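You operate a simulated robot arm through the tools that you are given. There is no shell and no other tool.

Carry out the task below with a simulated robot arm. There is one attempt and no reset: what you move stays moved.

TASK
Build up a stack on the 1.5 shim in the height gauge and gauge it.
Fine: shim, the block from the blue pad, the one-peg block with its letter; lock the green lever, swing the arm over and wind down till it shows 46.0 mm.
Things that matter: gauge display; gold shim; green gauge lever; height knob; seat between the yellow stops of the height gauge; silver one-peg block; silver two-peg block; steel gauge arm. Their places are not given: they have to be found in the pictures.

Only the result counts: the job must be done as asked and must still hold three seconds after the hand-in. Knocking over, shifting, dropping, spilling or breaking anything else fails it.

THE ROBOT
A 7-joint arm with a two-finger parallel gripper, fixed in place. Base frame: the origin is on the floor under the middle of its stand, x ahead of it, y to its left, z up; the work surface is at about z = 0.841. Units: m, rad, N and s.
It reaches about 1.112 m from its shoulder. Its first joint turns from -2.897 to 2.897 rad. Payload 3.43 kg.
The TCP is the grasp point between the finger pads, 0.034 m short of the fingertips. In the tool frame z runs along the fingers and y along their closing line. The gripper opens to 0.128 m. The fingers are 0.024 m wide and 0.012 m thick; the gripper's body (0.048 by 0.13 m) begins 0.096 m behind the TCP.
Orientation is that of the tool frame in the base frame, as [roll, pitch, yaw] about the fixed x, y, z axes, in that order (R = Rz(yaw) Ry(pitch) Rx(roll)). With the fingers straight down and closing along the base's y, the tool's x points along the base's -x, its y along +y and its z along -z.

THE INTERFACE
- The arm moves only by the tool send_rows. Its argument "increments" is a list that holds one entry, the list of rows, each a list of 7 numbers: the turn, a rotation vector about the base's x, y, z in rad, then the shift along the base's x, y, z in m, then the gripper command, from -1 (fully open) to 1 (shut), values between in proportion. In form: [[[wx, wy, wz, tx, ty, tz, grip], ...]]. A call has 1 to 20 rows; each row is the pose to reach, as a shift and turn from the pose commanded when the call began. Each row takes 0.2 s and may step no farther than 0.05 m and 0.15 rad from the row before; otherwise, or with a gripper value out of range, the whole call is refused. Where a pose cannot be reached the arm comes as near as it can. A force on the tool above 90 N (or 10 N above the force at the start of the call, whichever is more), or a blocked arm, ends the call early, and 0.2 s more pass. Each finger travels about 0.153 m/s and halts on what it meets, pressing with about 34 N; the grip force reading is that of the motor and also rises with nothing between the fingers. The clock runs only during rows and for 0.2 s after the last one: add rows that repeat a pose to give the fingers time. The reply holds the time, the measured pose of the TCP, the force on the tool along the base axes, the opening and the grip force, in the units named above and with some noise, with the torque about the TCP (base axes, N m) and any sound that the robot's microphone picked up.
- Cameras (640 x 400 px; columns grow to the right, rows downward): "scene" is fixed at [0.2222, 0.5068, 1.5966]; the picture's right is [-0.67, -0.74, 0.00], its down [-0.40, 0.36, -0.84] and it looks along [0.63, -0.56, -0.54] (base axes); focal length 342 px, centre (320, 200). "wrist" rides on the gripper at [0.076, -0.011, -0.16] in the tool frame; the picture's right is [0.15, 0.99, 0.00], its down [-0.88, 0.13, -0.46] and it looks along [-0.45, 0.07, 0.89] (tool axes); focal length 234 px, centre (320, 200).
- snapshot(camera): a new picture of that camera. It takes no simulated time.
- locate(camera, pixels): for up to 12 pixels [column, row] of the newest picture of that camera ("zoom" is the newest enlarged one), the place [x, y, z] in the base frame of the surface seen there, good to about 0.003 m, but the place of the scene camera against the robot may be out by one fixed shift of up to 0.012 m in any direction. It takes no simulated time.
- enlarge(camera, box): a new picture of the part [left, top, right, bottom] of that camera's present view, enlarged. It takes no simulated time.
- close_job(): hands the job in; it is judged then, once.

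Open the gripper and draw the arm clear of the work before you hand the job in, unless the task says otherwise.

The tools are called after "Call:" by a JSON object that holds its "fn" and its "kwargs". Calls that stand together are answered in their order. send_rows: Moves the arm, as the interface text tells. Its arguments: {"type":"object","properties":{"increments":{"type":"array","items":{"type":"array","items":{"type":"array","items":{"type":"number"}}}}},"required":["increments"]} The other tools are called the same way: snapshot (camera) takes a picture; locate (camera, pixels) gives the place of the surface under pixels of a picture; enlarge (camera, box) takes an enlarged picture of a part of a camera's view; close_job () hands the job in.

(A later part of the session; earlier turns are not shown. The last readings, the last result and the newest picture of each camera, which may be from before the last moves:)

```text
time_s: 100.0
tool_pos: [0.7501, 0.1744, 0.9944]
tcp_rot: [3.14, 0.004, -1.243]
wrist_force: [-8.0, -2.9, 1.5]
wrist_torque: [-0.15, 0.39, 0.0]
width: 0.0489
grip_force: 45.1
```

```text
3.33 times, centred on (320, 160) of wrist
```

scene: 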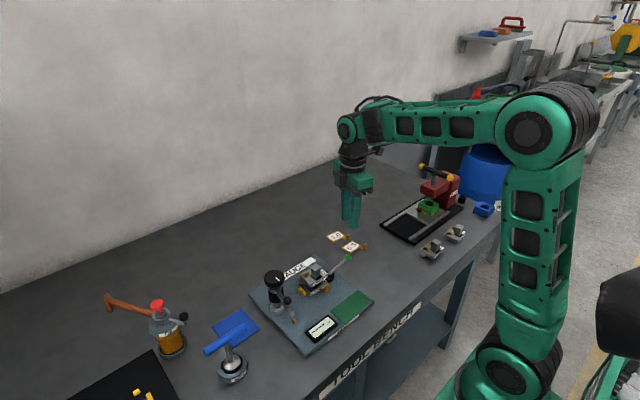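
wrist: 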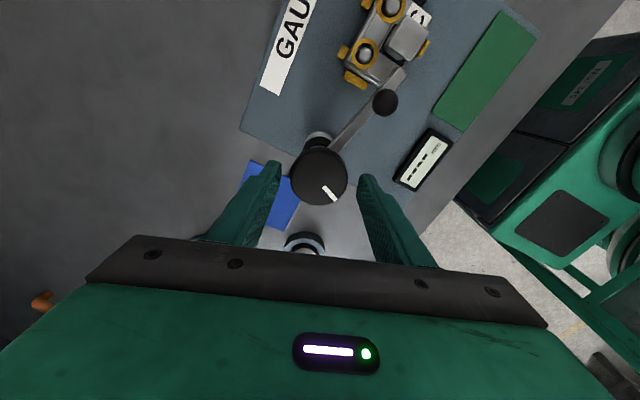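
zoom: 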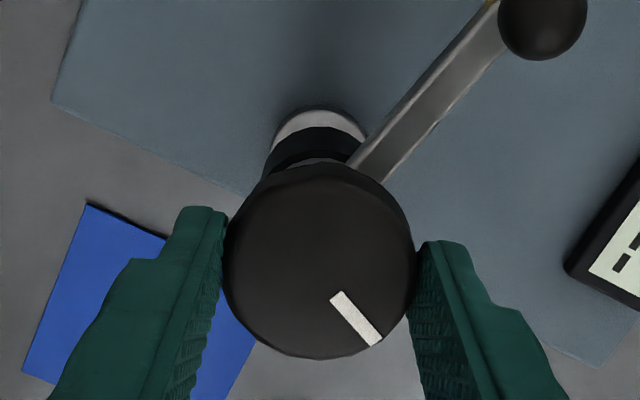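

Side force is −8.5 N along the closing line, so I shift −1 mm in x and begin turning clockwise 1.0 rad, following the knob down slightly.

Call:
{"fn": "send_rows", "kwargs": {"increments": [[[0, 0, 0, -0.0009, -0.0003, 0, 1.0], [0, 0, -0.12, -0.0009, -0.0003, -0.0005, 1.0], [0, 0, -0.25, -0.0009, -0.0003, -0.001, 1.0], [0, 0, -0.38, -0.0009, -0.0003, -0.0015, 1.0], [0, 0, -0.5, -0.0009, -0.0003, -0.002, 1.0], [0, 0, -0.5, -0.0009, -0.0003, -0.002, 1.0]]]}}

Call:
{"fn": "snapshot", "kwargs": {"camera": "scene"}}

Call:
{"fn": "enlarge", "kwargs": {"camera": "scene", "box": [300, 262, 330, 292]}}

Call:
{"fn": "enlarge", "kwargs": {"camera": "wrist", "box": [250, 100, 390, 220]}}

```text
time_s: 101.4
tool_pos: [0.7497, 0.1749, 0.9947]
tcp_rot: [-3.139, 0.003, -1.743]
wrist_force: [-7.2, 0.5, 23.2]
wrist_torque: [0.12, 0.42, -0.02]
width: 0.0491
grip_force: 44.9
```

```text
taken
```

scene: 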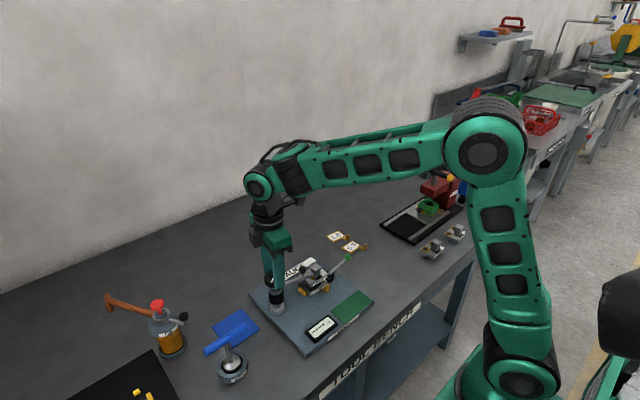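

```text
13.33 times, centred on (315, 277) of scene
```

zoom: 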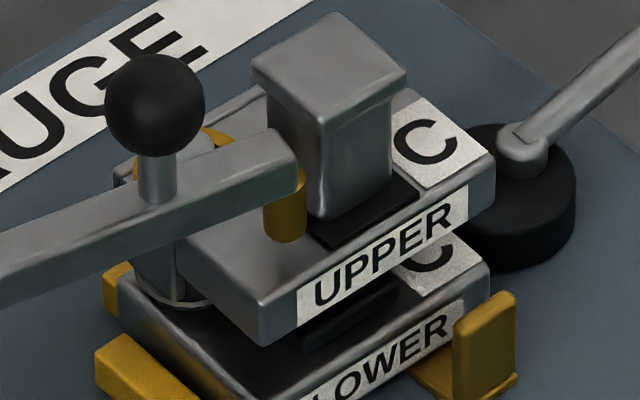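

```text
3.33 times, centred on (320, 160) of wrist
```

zoom: 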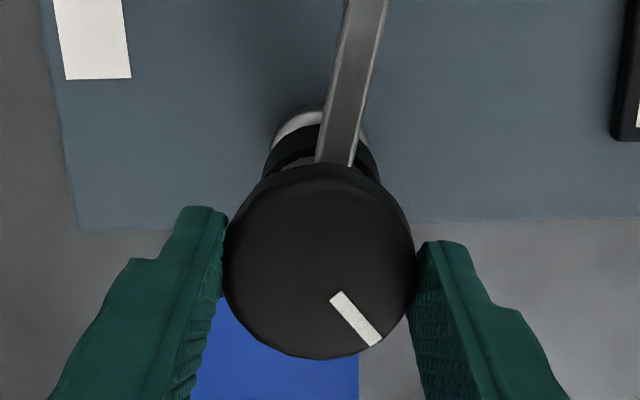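

The arm lowers ~6 mm/rad and the knob itself stays at fixed height (Fz +23 from my lowering). I restore z, shift −0.8 mm x, and continue turning 1.2 rad.

Call:
{"fn": "send_rows", "kwargs": {"increments": [[[0, 0, 0, -0.0008, 0.0, 0.002, 1.0], [0, 0, -0.13, -0.0008, 0.0, 0.002, 1.0], [0, 0, -0.26, -0.0008, 0.0, 0.002, 1.0], [0, 0, -0.39, -0.0008, 0.0, 0.002, 1.0], [0, 0, -0.52, -0.0008, 0.0, 0.002, 1.0], [0, 0, -0.65, -0.0008, 0.0, 0.002, 1.0], [0, 0, -0.78, -0.0008, 0.0, 0.002, 1.0], [0, 0, -0.9, -0.0008, 0.0, 0.002, 1.0], [0, 0, -0.9, -0.0008, 0.0, 0.002, 1.0]]]}}

Call:
{"fn": "snapshot", "kwargs": {"camera": "scene"}}

Call:
{"fn": "enlarge", "kwargs": {"camera": "scene", "box": [300, 262, 330, 292]}}

Call:
{"fn": "enlarge", "kwargs": {"camera": "scene", "box": [295, 305, 345, 350]}}

```text
time_s: 103.4
tool_pos: [0.7503, 0.1756, 0.9937]
tcp_rot: [3.141, 0.004, -2.646]
wrist_force: [28.9, 3.7, 5.8]
wrist_torque: [-0.03, -0.88, 0.02]
width: 0.0493
grip_force: 45.2
```

```text
taken
```

scene: 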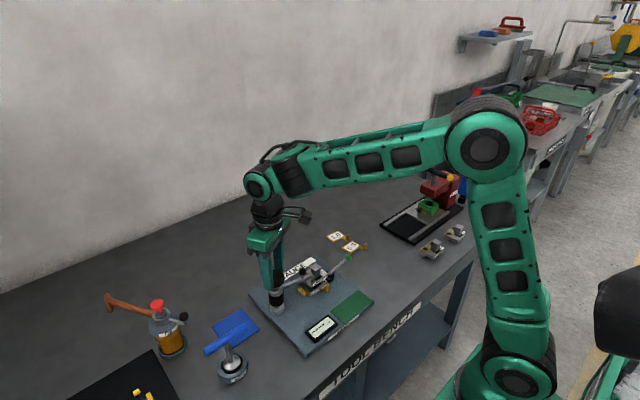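

```text
13.33 times, centred on (315, 277) of scene
```

zoom: 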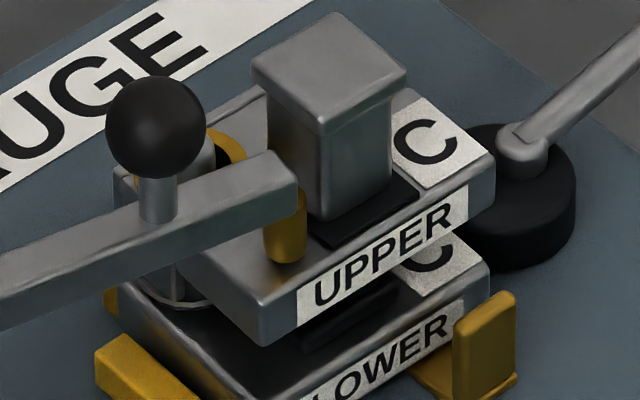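

```text
8.89 times, centred on (320, 328) of scene
```

zoom: 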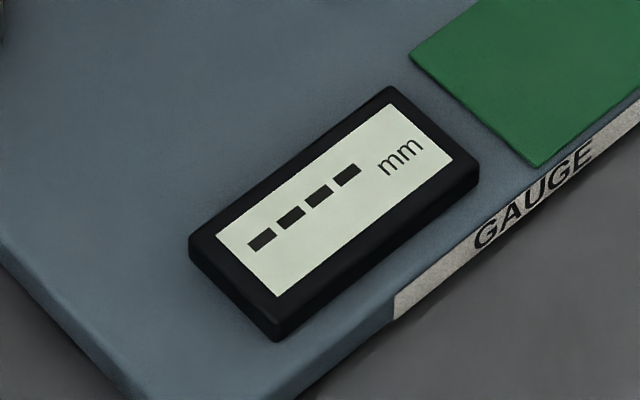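

The tip is ~5 mm above the block; side force has grown to 29 N, so I release, re-centre and re-grip before the final stretch.

Call:
{"fn": "send_rows", "kwargs": {"increments": [[[0, 0, 0, 0, 0, 0, 0.3], [0, 0, 0, 0, 0, 0, -0.05], [0, 0, 0, 0, 0, 0, -0.05]]]}}

Call:
{"fn": "snapshot", "kwargs": {"camera": "wrist"}}

Call:
{"fn": "enlarge", "kwargs": {"camera": "wrist", "box": [250, 110, 390, 230]}}

Call:
{"fn": "enlarge", "kwargs": {"camera": "scene", "box": [300, 262, 330, 292]}}

```text
time_s: 104.2
tool_pos: [0.7487, 0.1763, 0.9931]
tcp_rot: [3.142, 0.001, -2.643]
wrist_force: [0.0, 0.7, 0.5]
wrist_torque: [0.0, 0.01, 0.01]
width: 0.0671
grip_force: 0.1
```

```text
taken
```

wrist: 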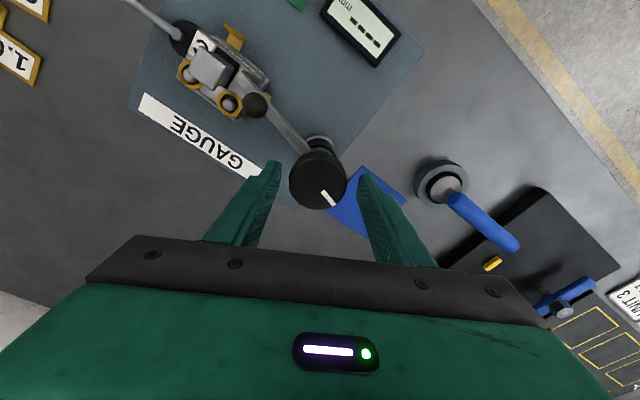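

```text
3.33 times, centred on (320, 170) of wrist
```

zoom: 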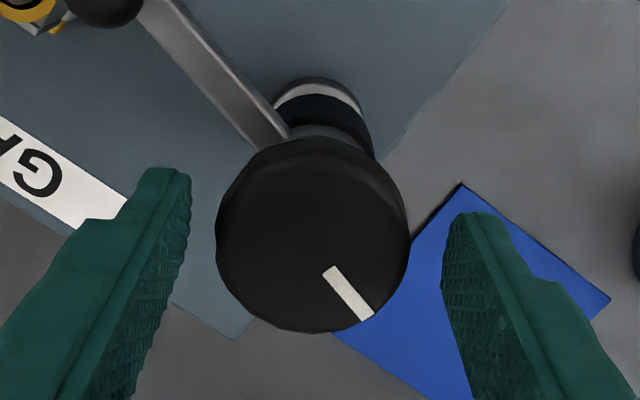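

```text
13.33 times, centred on (315, 277) of scene
```

zoom: 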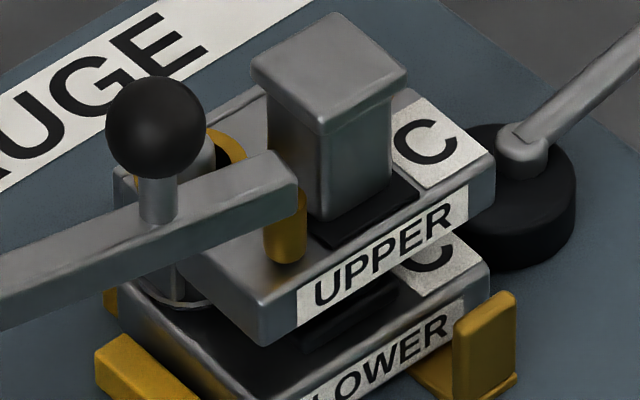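

Offset from the image is ≈(+1.4,−1.2) mm. I correct and re-grip, then check forces.

Call:
{"fn": "send_rows", "kwargs": {"increments": [[[0, 0, 0, 0.0013, -0.0011, 0.001, -0.05], [0, 0, 0, 0.0013, -0.0011, 0.001, -0.05], [0, 0, 0, 0.0013, -0.0011, 0.001, 0.3], [0, 0, 0, 0.0013, -0.0011, 0.001, 1.0], [0, 0, 0, 0.0013, -0.0011, 0.001, 1.0]]]}}

```text
time_s: 105.4
tool_pos: [0.7495, 0.1754, 0.9953]
tcp_rot: [3.138, 0.003, -2.64]
wrist_force: [-3.8, 5.3, -0.7]
wrist_torque: [0.26, 0.27, -0.01]
width: 0.049
grip_force: 44.2
```

Side force is only ~6 N. I turn 0.4 rad clockwise and check the display and tip.

Call:
{"fn": "send_rows", "kwargs": {"increments": [[[0, 0, -0.05, -0.0003, 0.0005, 0, 1.0], [0, 0, -0.15, -0.0003, 0.0005, 0, 1.0], [0, 0, -0.25, -0.0003, 0.0005, 0, 1.0], [0, 0, -0.35, -0.0003, 0.0005, 0, 1.0], [0, 0, -0.45, -0.0003, 0.0005, 0, 1.0], [0, 0, -0.45, -0.0003, 0.0005, 0, 1.0]]]}}

Call:
{"fn": "snapshot", "kwargs": {"camera": "scene"}}

Call:
{"fn": "enlarge", "kwargs": {"camera": "scene", "box": [300, 262, 330, 292]}}

Call:
{"fn": "enlarge", "kwargs": {"camera": "scene", "box": [295, 305, 345, 350]}}

```text
time_s: 106.8
tool_pos: [0.7486, 0.1739, 0.9952]
tcp_rot: [-3.142, 0.0, -3.093]
wrist_force: [-4.7, 3.3, -6.1]
wrist_torque: [0.35, -0.58, 0.02]
width: 0.0492
grip_force: 44.9
```

```text
taken
```

scene: 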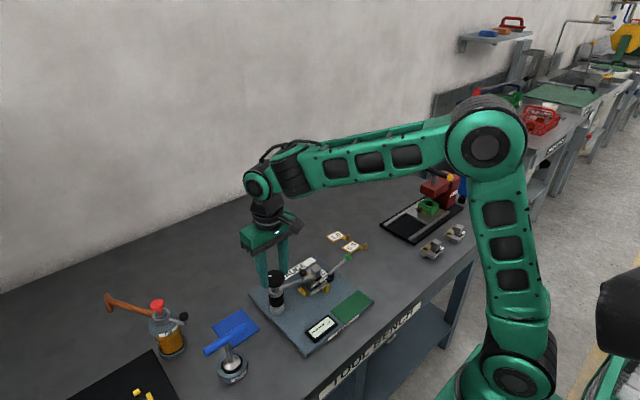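

```text
13.33 times, centred on (315, 277) of scene
```

zoom: 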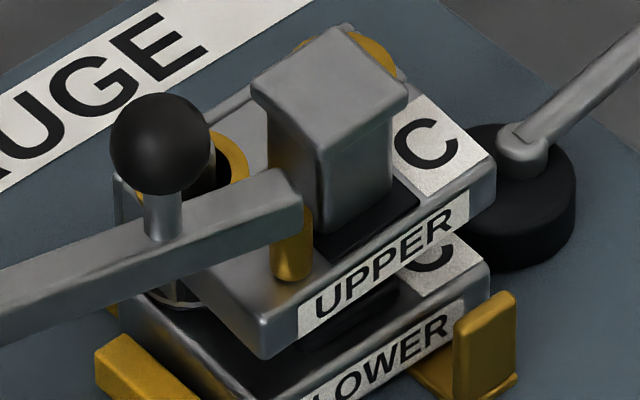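

```text
8.89 times, centred on (320, 328) of scene
```

zoom: 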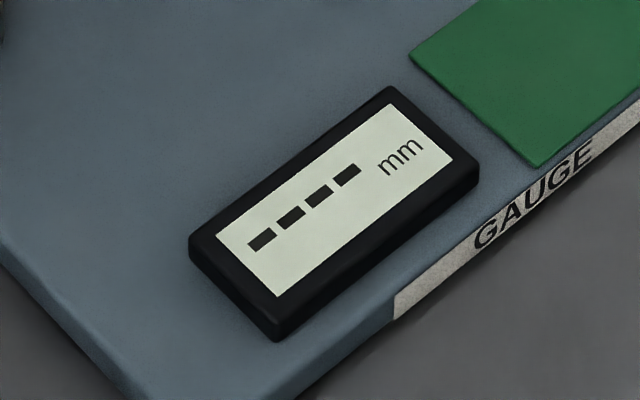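

The far ring is now visible and the near corner has dropped: the tip has pressed the upper block's corner and tilted it slightly. I immediately wind back up (+0.45 rad) to relieve it.

Call:
{"fn": "send_rows", "kwargs": {"increments": [[[0, 0, 0.1, 0, 0, 0, 1.0], [0, 0, 0.2, 0, 0, 0, 1.0], [0, 0, 0.3, 0, 0, 0, 1.0], [0, 0, 0.4, 0, 0, 0, 1.0], [0, 0, 0.5, 0, 0, 0, 1.0], [0, 0, 0.5, 0, 0, 0, 1.0]]]}}

Call:
{"fn": "enlarge", "kwargs": {"camera": "scene", "box": [300, 262, 330, 292]}}

Call:
{"fn": "enlarge", "kwargs": {"camera": "scene", "box": [260, 250, 350, 340]}}

```text
time_s: 108.2
tool_pos: [0.7499, 0.1741, 0.9959]
tcp_rot: [3.141, 0.001, -2.592]
wrist_force: [-9.0, -2.0, -5.7]
wrist_torque: [-0.3, 0.36, -0.01]
width: 0.0487
grip_force: 44.8
```

```text
13.33 times, centred on (315, 277) of scene
```

zoom: 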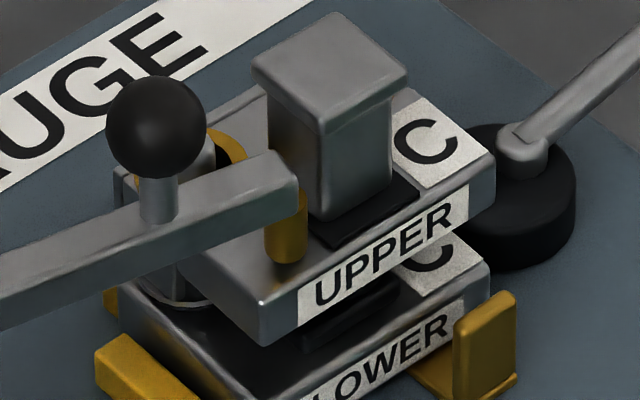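

```text
4.44 times, centred on (305, 295) of scene
```

zoom: 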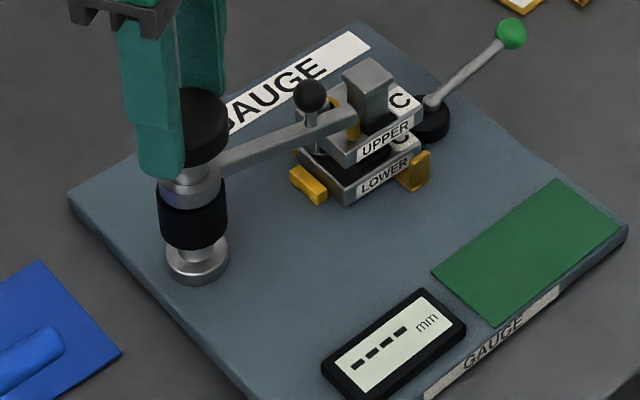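

The upper block is flat again. The display is still dashed even near contact, so maybe the lever isn't truly locked. I wind up a bit more for clearance, then release the knob to re-examine the lever.

Call:
{"fn": "send_rows", "kwargs": {"increments": [[[0, 0, 0.1, 0, 0, 0, 1.0], [0, 0, 0.2, 0, 0, 0, 1.0], [0, 0, 0.3, 0, 0, 0, 1.0], [0, 0, 0.3, 0, 0, 0, 1.0], [0, 0, 0.3, 0, 0, 0, 0.3], [0, 0, 0.3, 0, 0, 0, -0.05], [0, 0, 0.3, 0, 0, 0.03, -0.05], [0, 0, 0.3, 0, 0, 0.07, -0.05], [0, 0, 0.3, 0, 0, 0.11, -0.05], [0, 0, 0.3, 0, 0, 0.14, -0.05], [0, 0, 0.3, 0, 0, 0.14, -0.05]]]}}

Call:
{"fn": "snapshot", "kwargs": {"camera": "scene"}}

Call:
{"fn": "enlarge", "kwargs": {"camera": "scene", "box": [255, 240, 375, 340]}}

Call:
{"fn": "snapshot", "kwargs": {"camera": "wrist"}}

```text
time_s: 110.6
tool_pos: [0.7517, 0.1768, 1.1364]
tcp_rot: [3.139, 0.003, -2.292]
wrist_force: [-0.5, 0.8, -0.4]
wrist_torque: [0.01, -0.03, -0.02]
width: 0.0673
grip_force: 0.1
```

```text
taken
```

scene: 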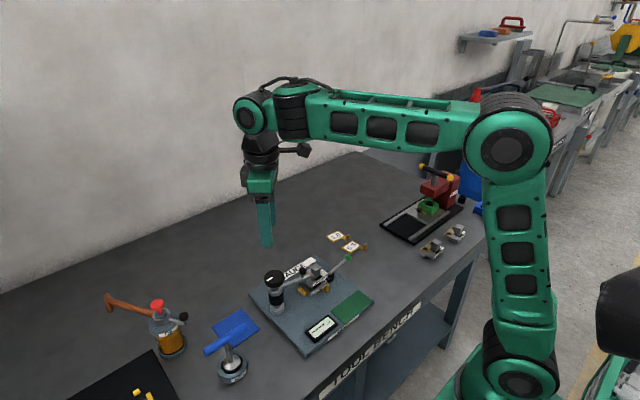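

```text
4.00 times, centred on (315, 290) of scene
```

zoom: 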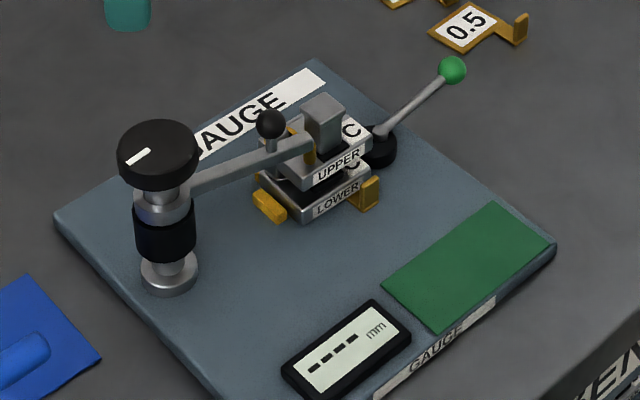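

```text
taken
```

wrist: 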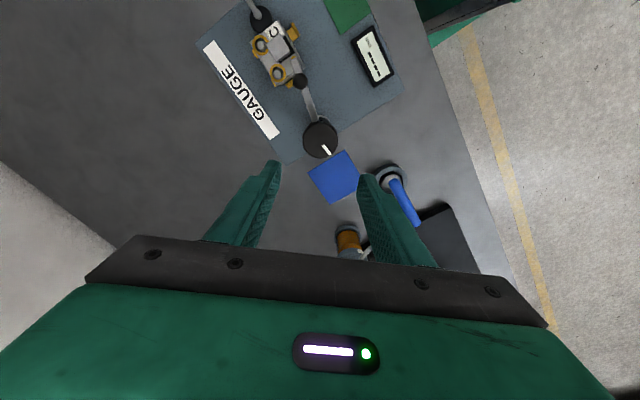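

The knob stays put, tip clear of the block. I now go back to the lever ball (≈(0.742,−0.082)) to check whether it's truly at its locked end.

Call:
{"fn": "send_rows", "kwargs": {"increments": [[[0, 0, 0.1, -0.002, -0.04, 0, 0.3], [0, 0, 0.2, -0.004, -0.08, -0.01, 0.5], [0, 0, 0.3, -0.006, -0.12, -0.03, 0.5], [0, 0, 0.4, -0.008, -0.16, -0.05, 0.5], [0, 0, 0.5, -0.009, -0.2, -0.08, 0.5], [0, 0, 0.6, -0.01, -0.235, -0.12, 0.5], [0, 0, 0.62, -0.01, -0.257, -0.16, 0.5], [0, 0, 0.62, -0.01, -0.257, -0.176, 0.5], [0, 0, 0.62, -0.01, -0.257, -0.176, 0.5]]]}}

Call:
{"fn": "snapshot", "kwargs": {"camera": "wrist"}}

Call:
{"fn": "enlarge", "kwargs": {"camera": "wrist", "box": [250, 110, 390, 230]}}

```text
refused: row 6 steps farther than a row can; nothing moved
```

```text
taken
```

wrist: 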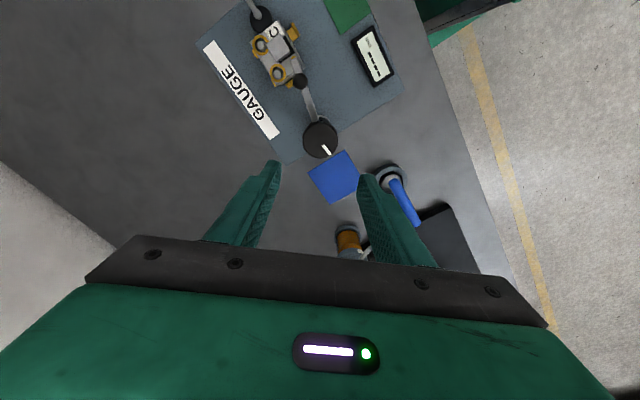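

```text
3.33 times, centred on (320, 170) of wrist
```

zoom: 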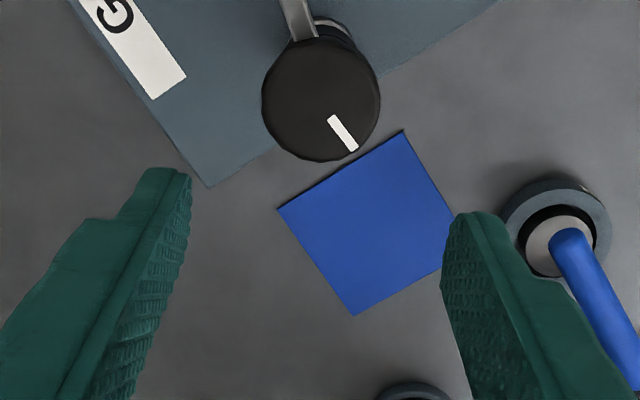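

The call was refused because one step was too long; nothing moved. I resend with shorter steps.

Call:
{"fn": "send_rows", "kwargs": {"increments": [[[0, 0, 0.1, -0.002, -0.04, 0, 0.3], [0, 0, 0.2, -0.004, -0.08, -0.01, 0.5], [0, 0, 0.3, -0.006, -0.12, -0.025, 0.5], [0, 0, 0.4, -0.008, -0.16, -0.045, 0.5], [0, 0, 0.5, -0.009, -0.195, -0.07, 0.5], [0, 0, 0.6, -0.01, -0.225, -0.1, 0.5], [0, 0, 0.62, -0.01, -0.25, -0.135, 0.5], [0, 0, 0.62, -0.01, -0.257, -0.17, 0.5], [0, 0, 0.62, -0.01, -0.257, -0.176, 0.5], [0, 0, 0.62, -0.01, -0.257, -0.176, 0.5]]]}}

Call:
{"fn": "snapshot", "kwargs": {"camera": "wrist"}}

Call:
{"fn": "enlarge", "kwargs": {"camera": "wrist", "box": [250, 110, 390, 230]}}

```text
time_s: 112.8
tool_pos: [0.739, -0.0816, 0.9597]
tcp_rot: [3.14, 0.006, -1.673]
wrist_force: [-0.4, 0.7, -0.6]
wrist_torque: [0.0, 0.01, -0.02]
width: 0.0321
grip_force: 0.1
```

```text
taken
```

wrist: 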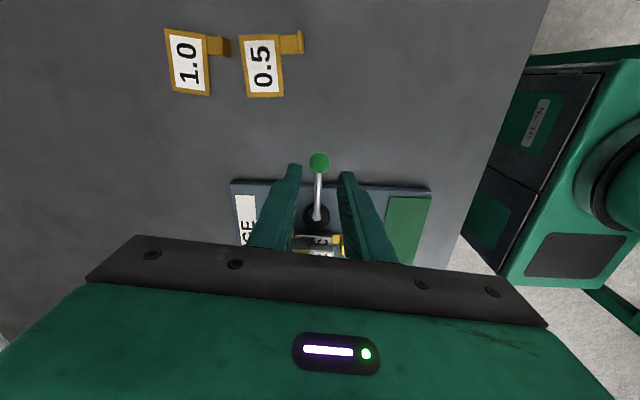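

```text
3.33 times, centred on (320, 170) of wrist
```

zoom: 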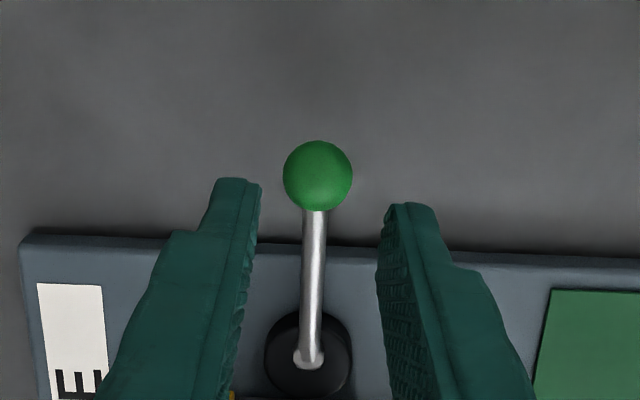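

The lever points exactly −y (≈270°). I descend around the ball and push it further counter‑clockwise (+x) firmly to see if it has more travel or clicks.

Call:
{"fn": "send_rows", "kwargs": {"increments": [[[0, 0, 0, 0, 0, -0.02, 0.5], [0, 0, 0, 0, 0, -0.038, 0.5], [0, 0, 0, 0, 0, -0.048, 0.5], [0, 0, 0, 0.003, 0, -0.048, 0.5], [0, 0, 0, 0.006, 0, -0.048, 0.5], [0, 0, 0, 0.009, 0, -0.048, 0.5], [0, 0, 0, 0.011, 0, -0.048, 0.5], [0, 0, 0, 0.013, 0, -0.048, 0.5], [0, 0, 0, 0.013, 0, -0.048, 0.5]]]}}

Call:
{"fn": "enlarge", "kwargs": {"camera": "wrist", "box": [250, 110, 390, 230]}}

Call:
{"fn": "enlarge", "kwargs": {"camera": "scene", "box": [295, 305, 345, 350]}}

```text
time_s: 114.8
tool_pos: [0.7518, -0.0833, 0.9105]
tcp_rot: [3.138, 0.004, -1.671]
wrist_force: [-23.4, -1.2, -8.7]
wrist_torque: [-0.05, 0.38, 0.08]
width: 0.0446
grip_force: 11.5
```

```text
3.33 times, centred on (320, 170) of wrist
```

zoom: 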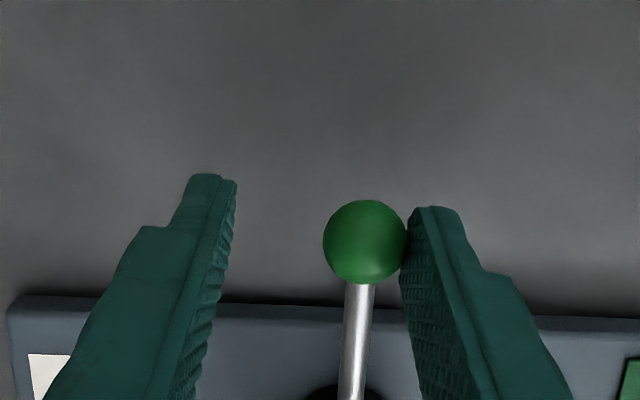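

```text
8.89 times, centred on (320, 328) of scene
```

zoom: 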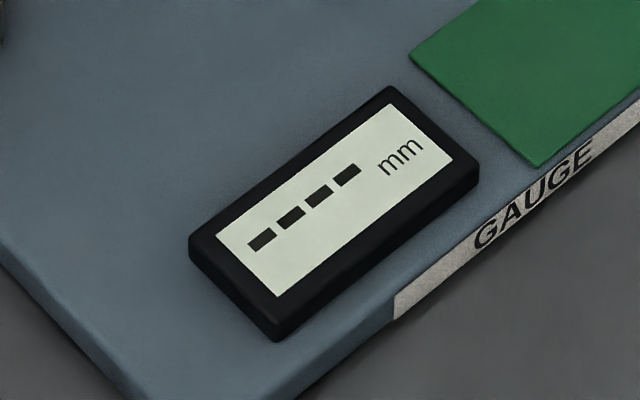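

It is at a hard stop in this direction with no effect on the display. To learn the lever's full range, I swing it back clockwise toward its start and feel whether it goes beyond.

Call:
{"fn": "send_rows", "kwargs": {"increments": [[[0, 0, 0, -0.013, 0, 0, 0.5], [0, 0, -0.07, -0.0245, -0.0004, 0, 0.5], [0, 0, -0.18, -0.0351, 0.0024, 0, 0.5], [0, 0, -0.32, -0.0451, 0.0069, 0, 0.5], [0, 0, -0.46, -0.0544, 0.0127, 0, 0.5], [0, 0, -0.6, -0.0629, 0.0199, 0, 0.5], [0, 0, -0.74, -0.0701, 0.028, 0, 0.5], [0, 0, -0.88, -0.0763, 0.0371, 0, 0.5], [0, 0, -1.02, -0.0811, 0.047, 0, 0.5], [0, 0, -1.16, -0.0844, 0.0574, 0, 0.5], [0, 0, -1.16, -0.0844, 0.0574, 0, 0.5]]]}}

Call:
{"fn": "enlarge", "kwargs": {"camera": "wrist", "box": [250, 110, 390, 230]}}

Call:
{"fn": "enlarge", "kwargs": {"camera": "scene", "box": [295, 255, 375, 345]}}

```text
time_s: 117.2
tool_pos: [0.6697, -0.0251, 0.9118]
tcp_rot: [3.14, 0.003, -2.835]
wrist_force: [-0.3, -0.1, 0.7]
wrist_torque: [-0.04, 0.0, -0.02]
width: 0.0319
grip_force: 0.1
```

```text
3.33 times, centred on (320, 170) of wrist
```

zoom: 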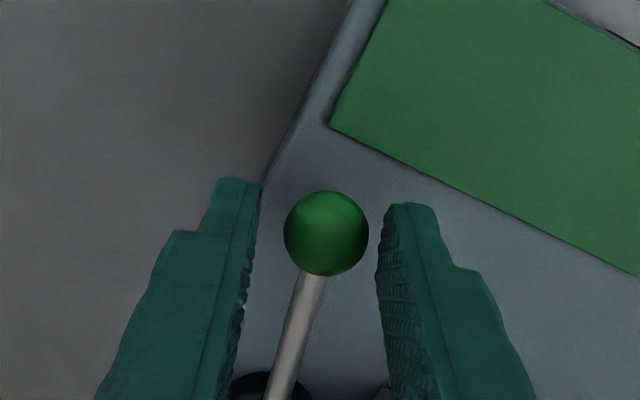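

```text
4.44 times, centred on (335, 300) of scene
```

zoom: 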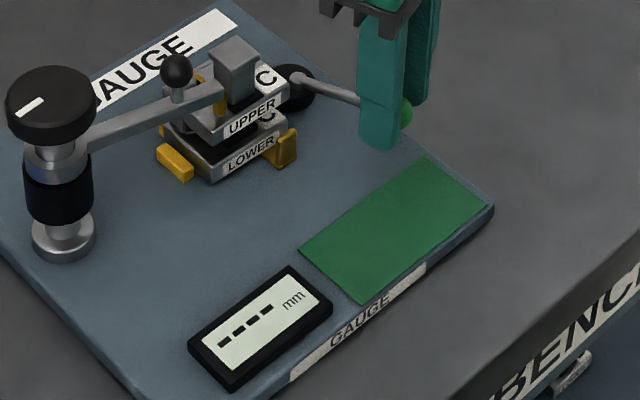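

The lever came back to ≈193°. I continue gently clockwise past its original angle to feel for a stop.

Call:
{"fn": "send_rows", "kwargs": {"increments": [[[0, 0, -0.07, -0.0025, 0.0085, 0, 0.5], [0, 0, -0.137, -0.0049, 0.0174, 0, 0.5], [0, 0, -0.137, -0.0049, 0.0174, 0, 0.5]]]}}

Call:
{"fn": "enlarge", "kwargs": {"camera": "wrist", "box": [250, 110, 390, 230]}}

Call:
{"fn": "enlarge", "kwargs": {"camera": "scene", "box": [295, 255, 375, 345]}}

```text
time_s: 118.0
tool_pos: [0.6661, -0.0091, 0.911]
tcp_rot: [-3.141, 0.006, -2.974]
wrist_force: [15.4, -26.4, 4.4]
wrist_torque: [-0.78, -0.41, 0.28]
width: 0.0477
grip_force: 13.3
```

```text
3.33 times, centred on (320, 170) of wrist
```

zoom: 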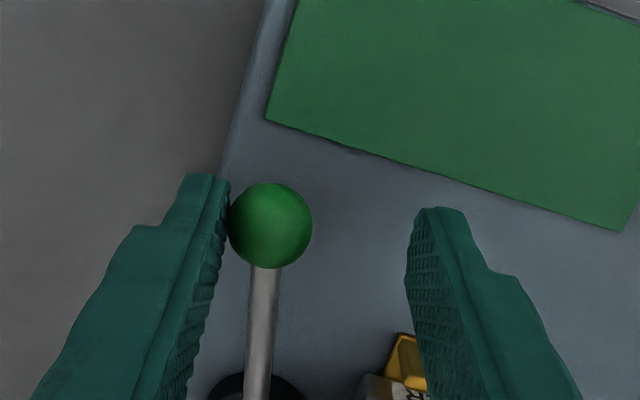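

```text
4.44 times, centred on (335, 300) of scene
```

zoom: 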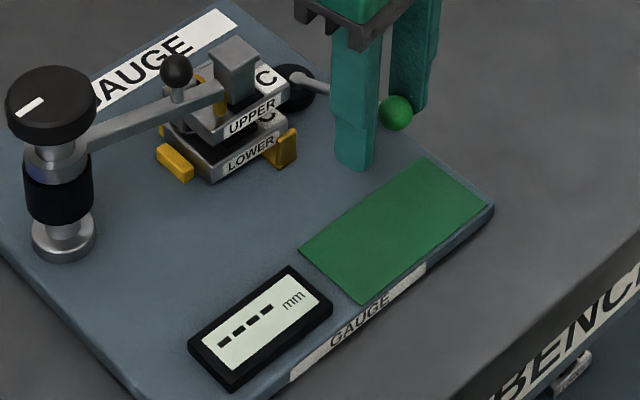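

The lever is hard-stopped at its original angle, so the 270° end is the locked one. I swing it back counter‑clockwise to the locked stop.

Call:
{"fn": "send_rows", "kwargs": {"increments": [[[0, 0, 0.02, 0.0021, -0.0138, 0, 0.5], [0, 0, 0.14, 0.0062, -0.0285, 0, 0.5], [0, 0, 0.28, 0.0111, -0.0383, 0, 0.5], [0, 0, 0.42, 0.0173, -0.0474, 0, 0.5], [0, 0, 0.56, 0.0247, -0.0555, 0, 0.5], [0, 0, 0.7, 0.0331, -0.0626, 0, 0.5], [0, 0, 0.84, 0.0424, -0.0684, 0, 0.5], [0, 0, 0.98, 0.0525, -0.0728, 0, 0.5], [0, 0, 1.12, 0.0631, -0.0759, 0, 0.5], [0, 0, 1.23, 0.0739, -0.0775, 0, 0.5], [0, 0, 1.3, 0.086, -0.0779, 0, 0.5], [0, 0, 1.3, 0.086, -0.0779, 0, 0.5]]]}}

Call:
{"fn": "enlarge", "kwargs": {"camera": "wrist", "box": [250, 110, 390, 230]}}

Call:
{"fn": "enlarge", "kwargs": {"camera": "scene", "box": [295, 240, 375, 340]}}

```text
time_s: 120.6
tool_pos: [0.7487, -0.0868, 0.9099]
tcp_rot: [3.137, 0.003, -1.667]
wrist_force: [-11.3, 2.0, -1.9]
wrist_torque: [0.1, 0.2, 0.04]
width: 0.0392
grip_force: 5.8
```

```text
3.33 times, centred on (320, 170) of wrist
```

zoom: 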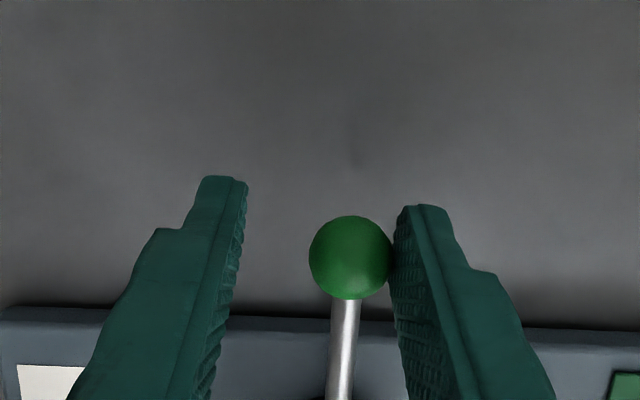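

```text
4.00 times, centred on (335, 290) of scene
```

zoom: 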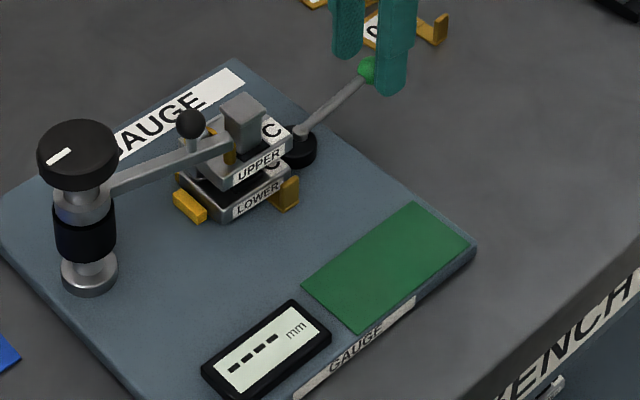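

Lever is at the locked stop again. I lift off and bring the wrist camera over the stack (yaw 0) to measure seating heights and look for what prevents a reading.

Call:
{"fn": "send_rows", "kwargs": {"increments": [[[0, 0, 0, -0.009, 0, 0, 0.5], [0, 0, 0, -0.009, 0, 0.03, 0.5], [0, 0, 0, -0.009, 0, 0.07, 0.5], [0, 0, -0.14, -0.012, 0.01, 0.11, 0.3], [0, 0, -0.28, -0.02, 0.025, 0.13, 0.0], [0, 0, -0.42, -0.028, 0.04, 0.13, 0.0], [0, 0, -0.56, -0.036, 0.055, 0.13, -0.3], [0, 0, -0.7, -0.044, 0.07, 0.13, -0.6], [0, 0, -0.84, -0.052, 0.085, 0.13, -0.8], [0, 0, -0.98, -0.06, 0.1, 0.13, -0.8], [0, 0, -1.12, -0.068, 0.115, 0.125, -0.8], [0, 0, -1.26, -0.076, 0.13, 0.12, -0.8], [0, 0, -1.4, -0.084, 0.14, 0.11, -0.8], [0, 0, -1.475, -0.09, 0.145, 0.1, -0.8], [0, 0, -1.475, -0.09, 0.145, 0.1, -0.8]]]}}

Call:
{"fn": "snapshot", "kwargs": {"camera": "wrist"}}

Call:
{"fn": "enlarge", "kwargs": {"camera": "wrist", "box": [260, 120, 400, 230]}}

```text
time_s: 123.8
tool_pos: [0.66, 0.0591, 1.0121]
tcp_rot: [3.142, 0.005, 3.138]
wrist_force: [-0.4, 0.3, 0.2]
wrist_torque: [0.0, 0.03, -0.03]
width: 0.1152
grip_force: 0.0
```

```text
taken
```

wrist: 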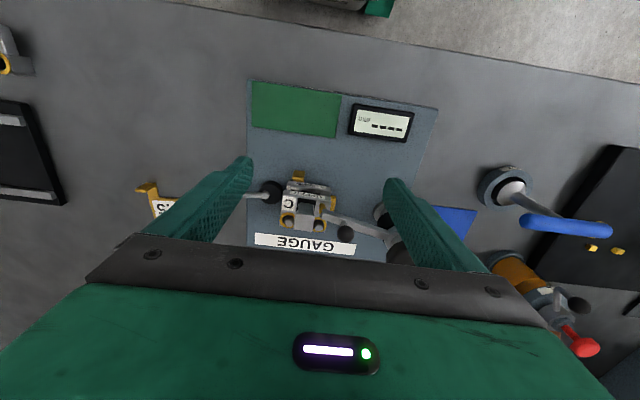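

```text
3.64 times, centred on (330, 175) of wrist
```

zoom: 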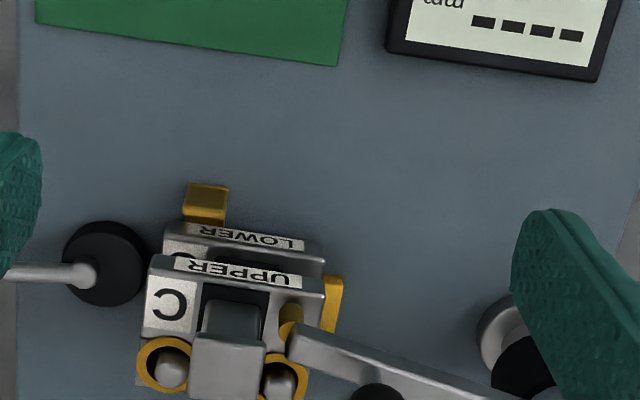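

The gold tip hangs at zoom (290,318) over the plain area between handle and edge. I zoom closer and locate heights on the upper top, lower top and tip.

Call:
{"fn": "enlarge", "kwargs": {"camera": "wrist", "box": [275, 175, 365, 245]}}

Call:
{"fn": "locate", "kwargs": {"camera": "zoom", "pixels": [[100, 165], [130, 200], [330, 170], [230, 130], [350, 140], [280, 190], [290, 250], [290, 225], [215, 250], [120, 275], [330, 225], [160, 110]]}}

```text
5.71 times, centred on (320, 210) of wrist
```

zoom: 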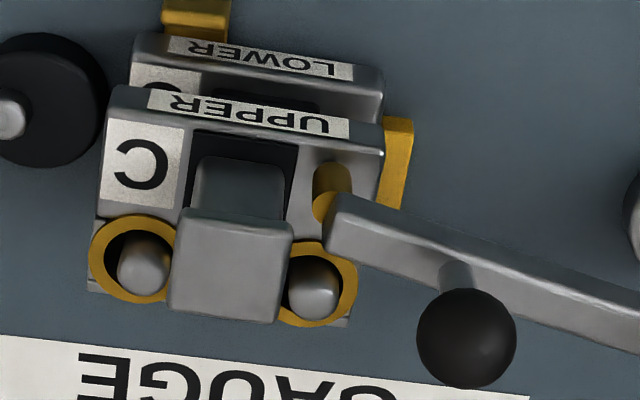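

```text
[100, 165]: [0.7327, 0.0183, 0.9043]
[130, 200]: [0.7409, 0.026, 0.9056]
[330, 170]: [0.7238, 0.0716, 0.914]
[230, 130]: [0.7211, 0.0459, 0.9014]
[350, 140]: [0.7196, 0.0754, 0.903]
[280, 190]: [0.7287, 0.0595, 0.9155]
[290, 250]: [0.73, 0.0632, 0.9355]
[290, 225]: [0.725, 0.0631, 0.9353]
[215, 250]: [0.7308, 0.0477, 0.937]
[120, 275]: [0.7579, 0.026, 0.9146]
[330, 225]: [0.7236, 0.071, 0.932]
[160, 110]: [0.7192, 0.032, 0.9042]
```

The upper top reads ≈0.904 (about 46–48 mm above the plate), seated level with pegs ~10 mm proud. I'll return to the knob and wind down in small steps, watching the display each time.

Call:
{"fn": "send_rows", "kwargs": {"increments": [[[0, 0, 0.1, 0.01, 0.015, 0.03, -0.4], [0, 0, 0.2, 0.02, 0.03, 0.05, -0.2], [0, 0, 0.32, 0.035, 0.045, 0.05, -0.05], [0, 0, 0.44, 0.05, 0.065, 0.05, -0.05], [0, 0, 0.56, 0.065, 0.085, 0.05, -0.05], [0, 0, 0.68, 0.08, 0.1, 0.04, -0.05], [0, 0, 0.8, 0.09, 0.1155, 0.03, -0.05], [0, 0, 0.92, 0.09, 0.1155, 0.02, -0.05], [0, 0, 1.0, 0.09, 0.1155, 0.015, -0.05], [0, 0, 1.0, 0.09, 0.1155, 0.015, -0.05]]]}}

Call:
{"fn": "snapshot", "kwargs": {"camera": "wrist"}}

Call:
{"fn": "enlarge", "kwargs": {"camera": "wrist", "box": [250, 100, 390, 220]}}

```text
time_s: 126.0
tool_pos: [0.7496, 0.1745, 1.0266]
tcp_rot: [3.141, 0.003, -2.144]
wrist_force: [0.0, 0.1, 0.4]
wrist_torque: [0.03, -0.03, 0.04]
width: 0.0673
grip_force: 0.1
```

```text
taken
```

wrist: 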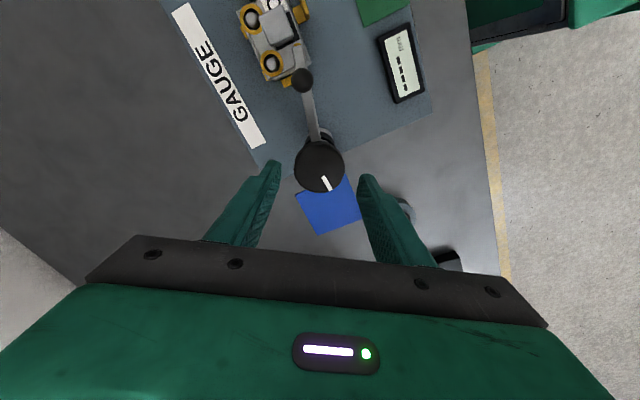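

```text
3.33 times, centred on (320, 160) of wrist
```

zoom: 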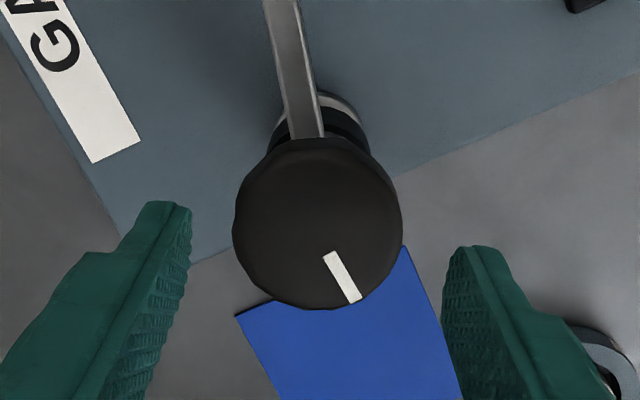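

Knob axis ≈(0.7505,0.175). I correct ~1 mm, descend and grip the knob.

Call:
{"fn": "send_rows", "kwargs": {"increments": [[[0, 0, 0, 0.0009, 0.0005, -0.015, -0.05], [0, 0, 0, 0.0009, 0.0005, -0.031, -0.05], [0, 0, 0, 0.0009, 0.0005, -0.031, -0.05], [0, 0, 0, 0.0009, 0.0005, -0.031, 0.3], [0, 0, 0, 0.0009, 0.0005, -0.031, 1.0], [0, 0, 0, 0.0009, 0.0005, -0.031, 1.0]]]}}

Call:
{"fn": "enlarge", "kwargs": {"camera": "scene", "box": [300, 262, 330, 292]}}

```text
time_s: 127.4
tool_pos: [0.7513, 0.1766, 0.9963]
tcp_rot: [3.139, 0.004, -2.142]
wrist_force: [-1.5, 1.6, -1.5]
wrist_torque: [0.22, -0.09, -0.05]
width: 0.049
grip_force: 44.9
```

```text
13.33 times, centred on (315, 277) of scene
```

zoom: 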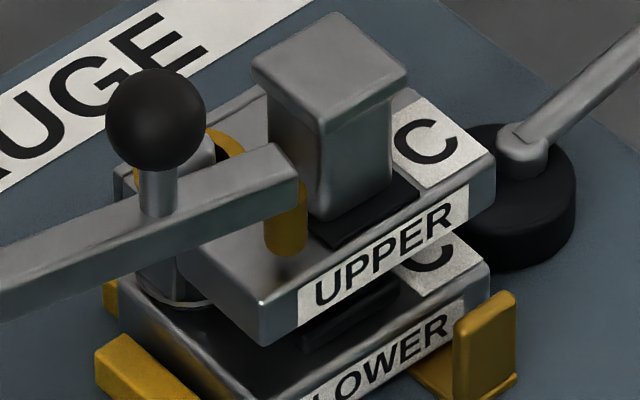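

Well centred (forces ~2 N). I wind down 0.2 rad and check the display and tip.

Call:
{"fn": "send_rows", "kwargs": {"increments": [[[0, 0, -0.1, 0, 0, 0, 1.0], [0, 0, -0.2, 0, 0, 0, 1.0], [0, 0, -0.2, 0, 0, 0, 1.0]]]}}

Call:
{"fn": "enlarge", "kwargs": {"camera": "scene", "box": [300, 262, 330, 292]}}

Call:
{"fn": "enlarge", "kwargs": {"camera": "scene", "box": [300, 310, 345, 345]}}

```text
time_s: 128.2
tool_pos: [0.7514, 0.1743, 0.9972]
tcp_rot: [3.139, 0.004, -2.345]
wrist_force: [0.8, 5.3, 2.4]
wrist_torque: [0.04, 0.35, 0.0]
width: 0.0491
grip_force: 44.5
```

```text
13.33 times, centred on (315, 277) of scene
```

zoom: 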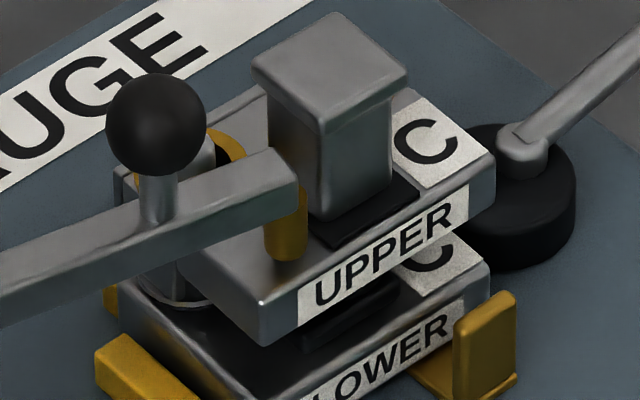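

```text
11.43 times, centred on (322, 328) of scene
```

zoom: 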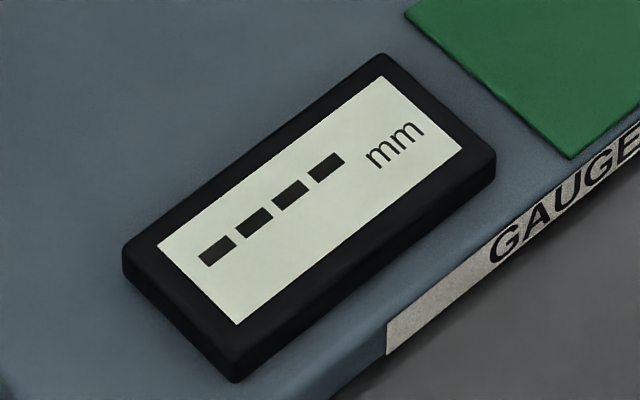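

Tip at row 261, display still dashes. I go 0.1 rad more.

Call:
{"fn": "send_rows", "kwargs": {"increments": [[[0, 0, -0.05, 0, 0, 0, 1.0], [0, 0, -0.1, 0, 0, 0, 1.0], [0, 0, -0.1, 0, 0, 0, 1.0]]]}}

Call:
{"fn": "enlarge", "kwargs": {"camera": "scene", "box": [300, 262, 330, 292]}}

Call:
{"fn": "enlarge", "kwargs": {"camera": "scene", "box": [300, 310, 345, 345]}}

```text
time_s: 129.0
tool_pos: [0.7502, 0.1755, 0.996]
tcp_rot: [3.139, 0.003, -2.444]
wrist_force: [-0.1, 3.3, 6.3]
wrist_torque: [0.31, -0.27, 0.0]
width: 0.0488
grip_force: 44.5
```

```text
13.33 times, centred on (315, 277) of scene
```

zoom: 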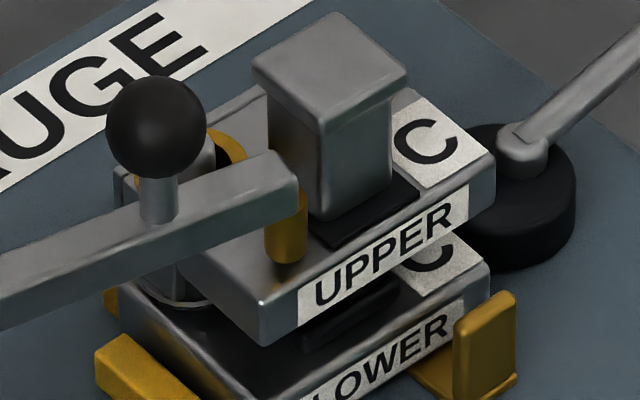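

```text
11.43 times, centred on (322, 328) of scene
```

zoom: 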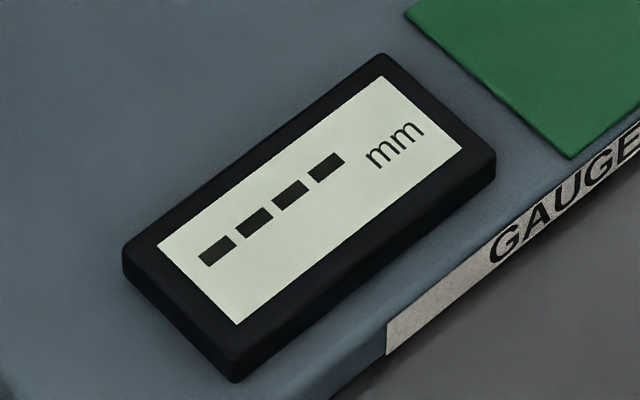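

Tip row 263 and no contact sign yet. Another 0.1 rad.

Call:
{"fn": "send_rows", "kwargs": {"increments": [[[0, 0, -0.05, 0, 0, 0, 1.0], [0, 0, -0.1, 0, 0, 0, 1.0], [0, 0, -0.1, 0, 0, 0, 1.0]]]}}

Call:
{"fn": "enlarge", "kwargs": {"camera": "scene", "box": [300, 262, 330, 292]}}

Call:
{"fn": "enlarge", "kwargs": {"camera": "scene", "box": [300, 310, 345, 345]}}

```text
time_s: 129.8
tool_pos: [0.7519, 0.1763, 0.9954]
tcp_rot: [3.141, 0.004, -2.544]
wrist_force: [0.7, 6.7, 7.2]
wrist_torque: [0.34, 0.0, 0.0]
width: 0.0489
grip_force: 44.9
```

```text
13.33 times, centred on (315, 277) of scene
```

zoom: 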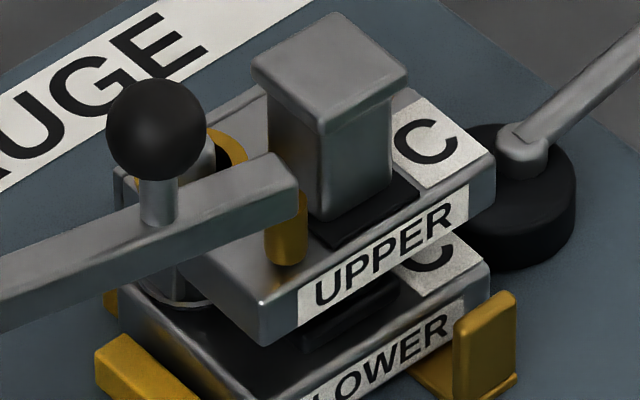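

```text
11.43 times, centred on (322, 328) of scene
```

zoom: 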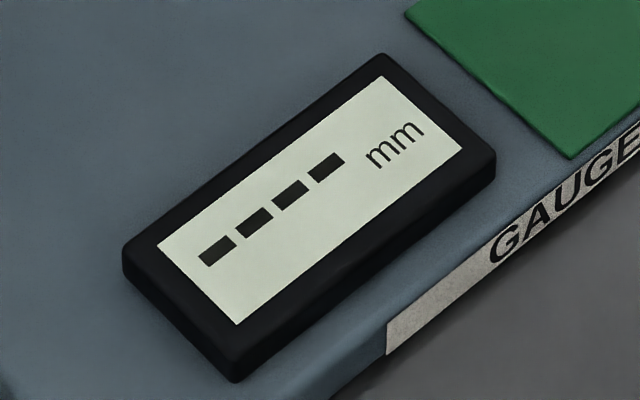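

Tip row 266, block still flat. Another 0.1 rad.

Call:
{"fn": "send_rows", "kwargs": {"increments": [[[0, 0, -0.05, 0, 0, 0, 1.0], [0, 0, -0.1, 0, 0, 0, 1.0], [0, 0, -0.1, 0, 0, 0, 1.0]]]}}

Call:
{"fn": "enlarge", "kwargs": {"camera": "scene", "box": [300, 262, 330, 292]}}

Call:
{"fn": "enlarge", "kwargs": {"camera": "scene", "box": [300, 310, 345, 345]}}

```text
time_s: 130.6
tool_pos: [0.7512, 0.1753, 0.9966]
tcp_rot: [3.141, 0.005, -2.646]
wrist_force: [2.8, 2.2, 20.4]
wrist_torque: [-0.2, 0.31, 0.01]
width: 0.049
grip_force: 45.1
```

```text
13.33 times, centred on (315, 277) of scene
```

zoom: 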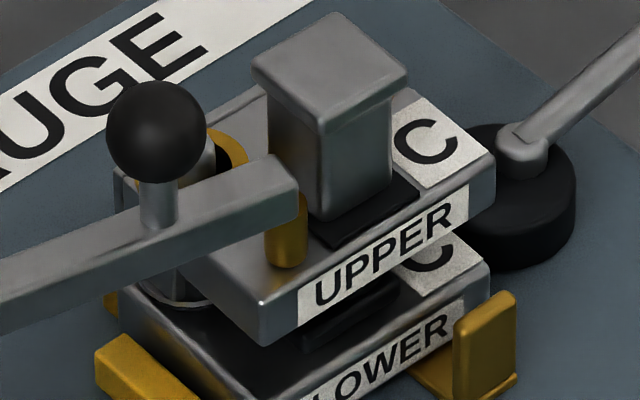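

```text
11.43 times, centred on (322, 328) of scene
```

zoom: 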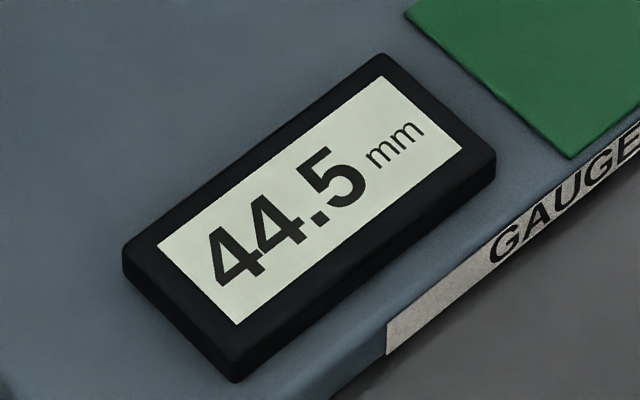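

The display now reads 44.5 mm — exactly 1.5 mm short of 46.0, which suggests the lower block isn't actually sitting on the shim plate. I wind back up 0.3 rad, then inspect the bottom of the stack.

Call:
{"fn": "send_rows", "kwargs": {"increments": [[[0, 0, 0.1, 0, 0, 0, 1.0], [0, 0, 0.2, 0, 0, 0, 1.0], [0, 0, 0.3, 0, 0, 0, 1.0], [0, 0, 0.3, 0, 0, 0, 1.0]]]}}

Call:
{"fn": "enlarge", "kwargs": {"camera": "scene", "box": [303, 276, 333, 300]}}

Call:
{"fn": "enlarge", "kwargs": {"camera": "scene", "box": [318, 276, 340, 294]}}

Call:
{"fn": "enlarge", "kwargs": {"camera": "scene", "box": [300, 310, 345, 345]}}

```text
time_s: 131.6
tool_pos: [0.7517, 0.1751, 0.9965]
tcp_rot: [3.14, 0.005, -2.344]
wrist_force: [5.8, 4.9, 25.0]
wrist_torque: [0.39, -0.61, -0.02]
width: 0.0489
grip_force: 44.7
```

```text
16.00 times, centred on (318, 288) of scene
```

zoom: 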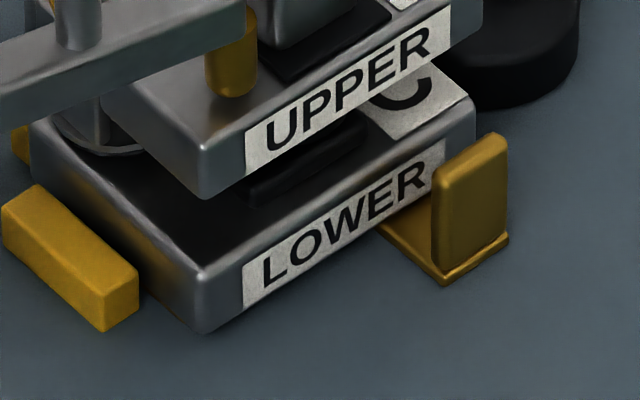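

```text
16.00 times, centred on (329, 285) of scene
```

zoom: 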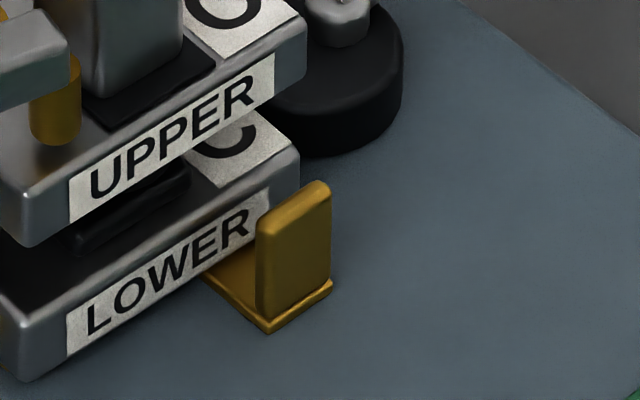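

```text
11.43 times, centred on (322, 328) of scene
```

zoom: 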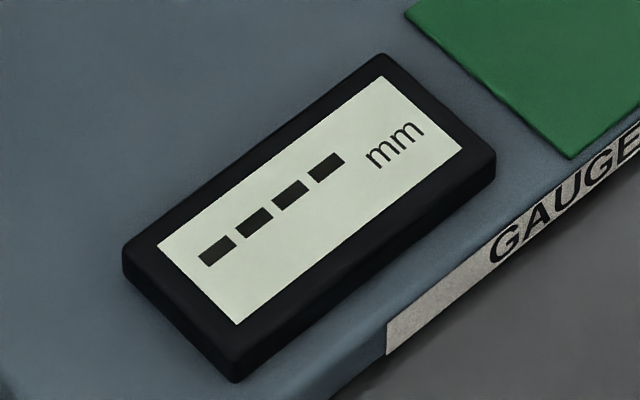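

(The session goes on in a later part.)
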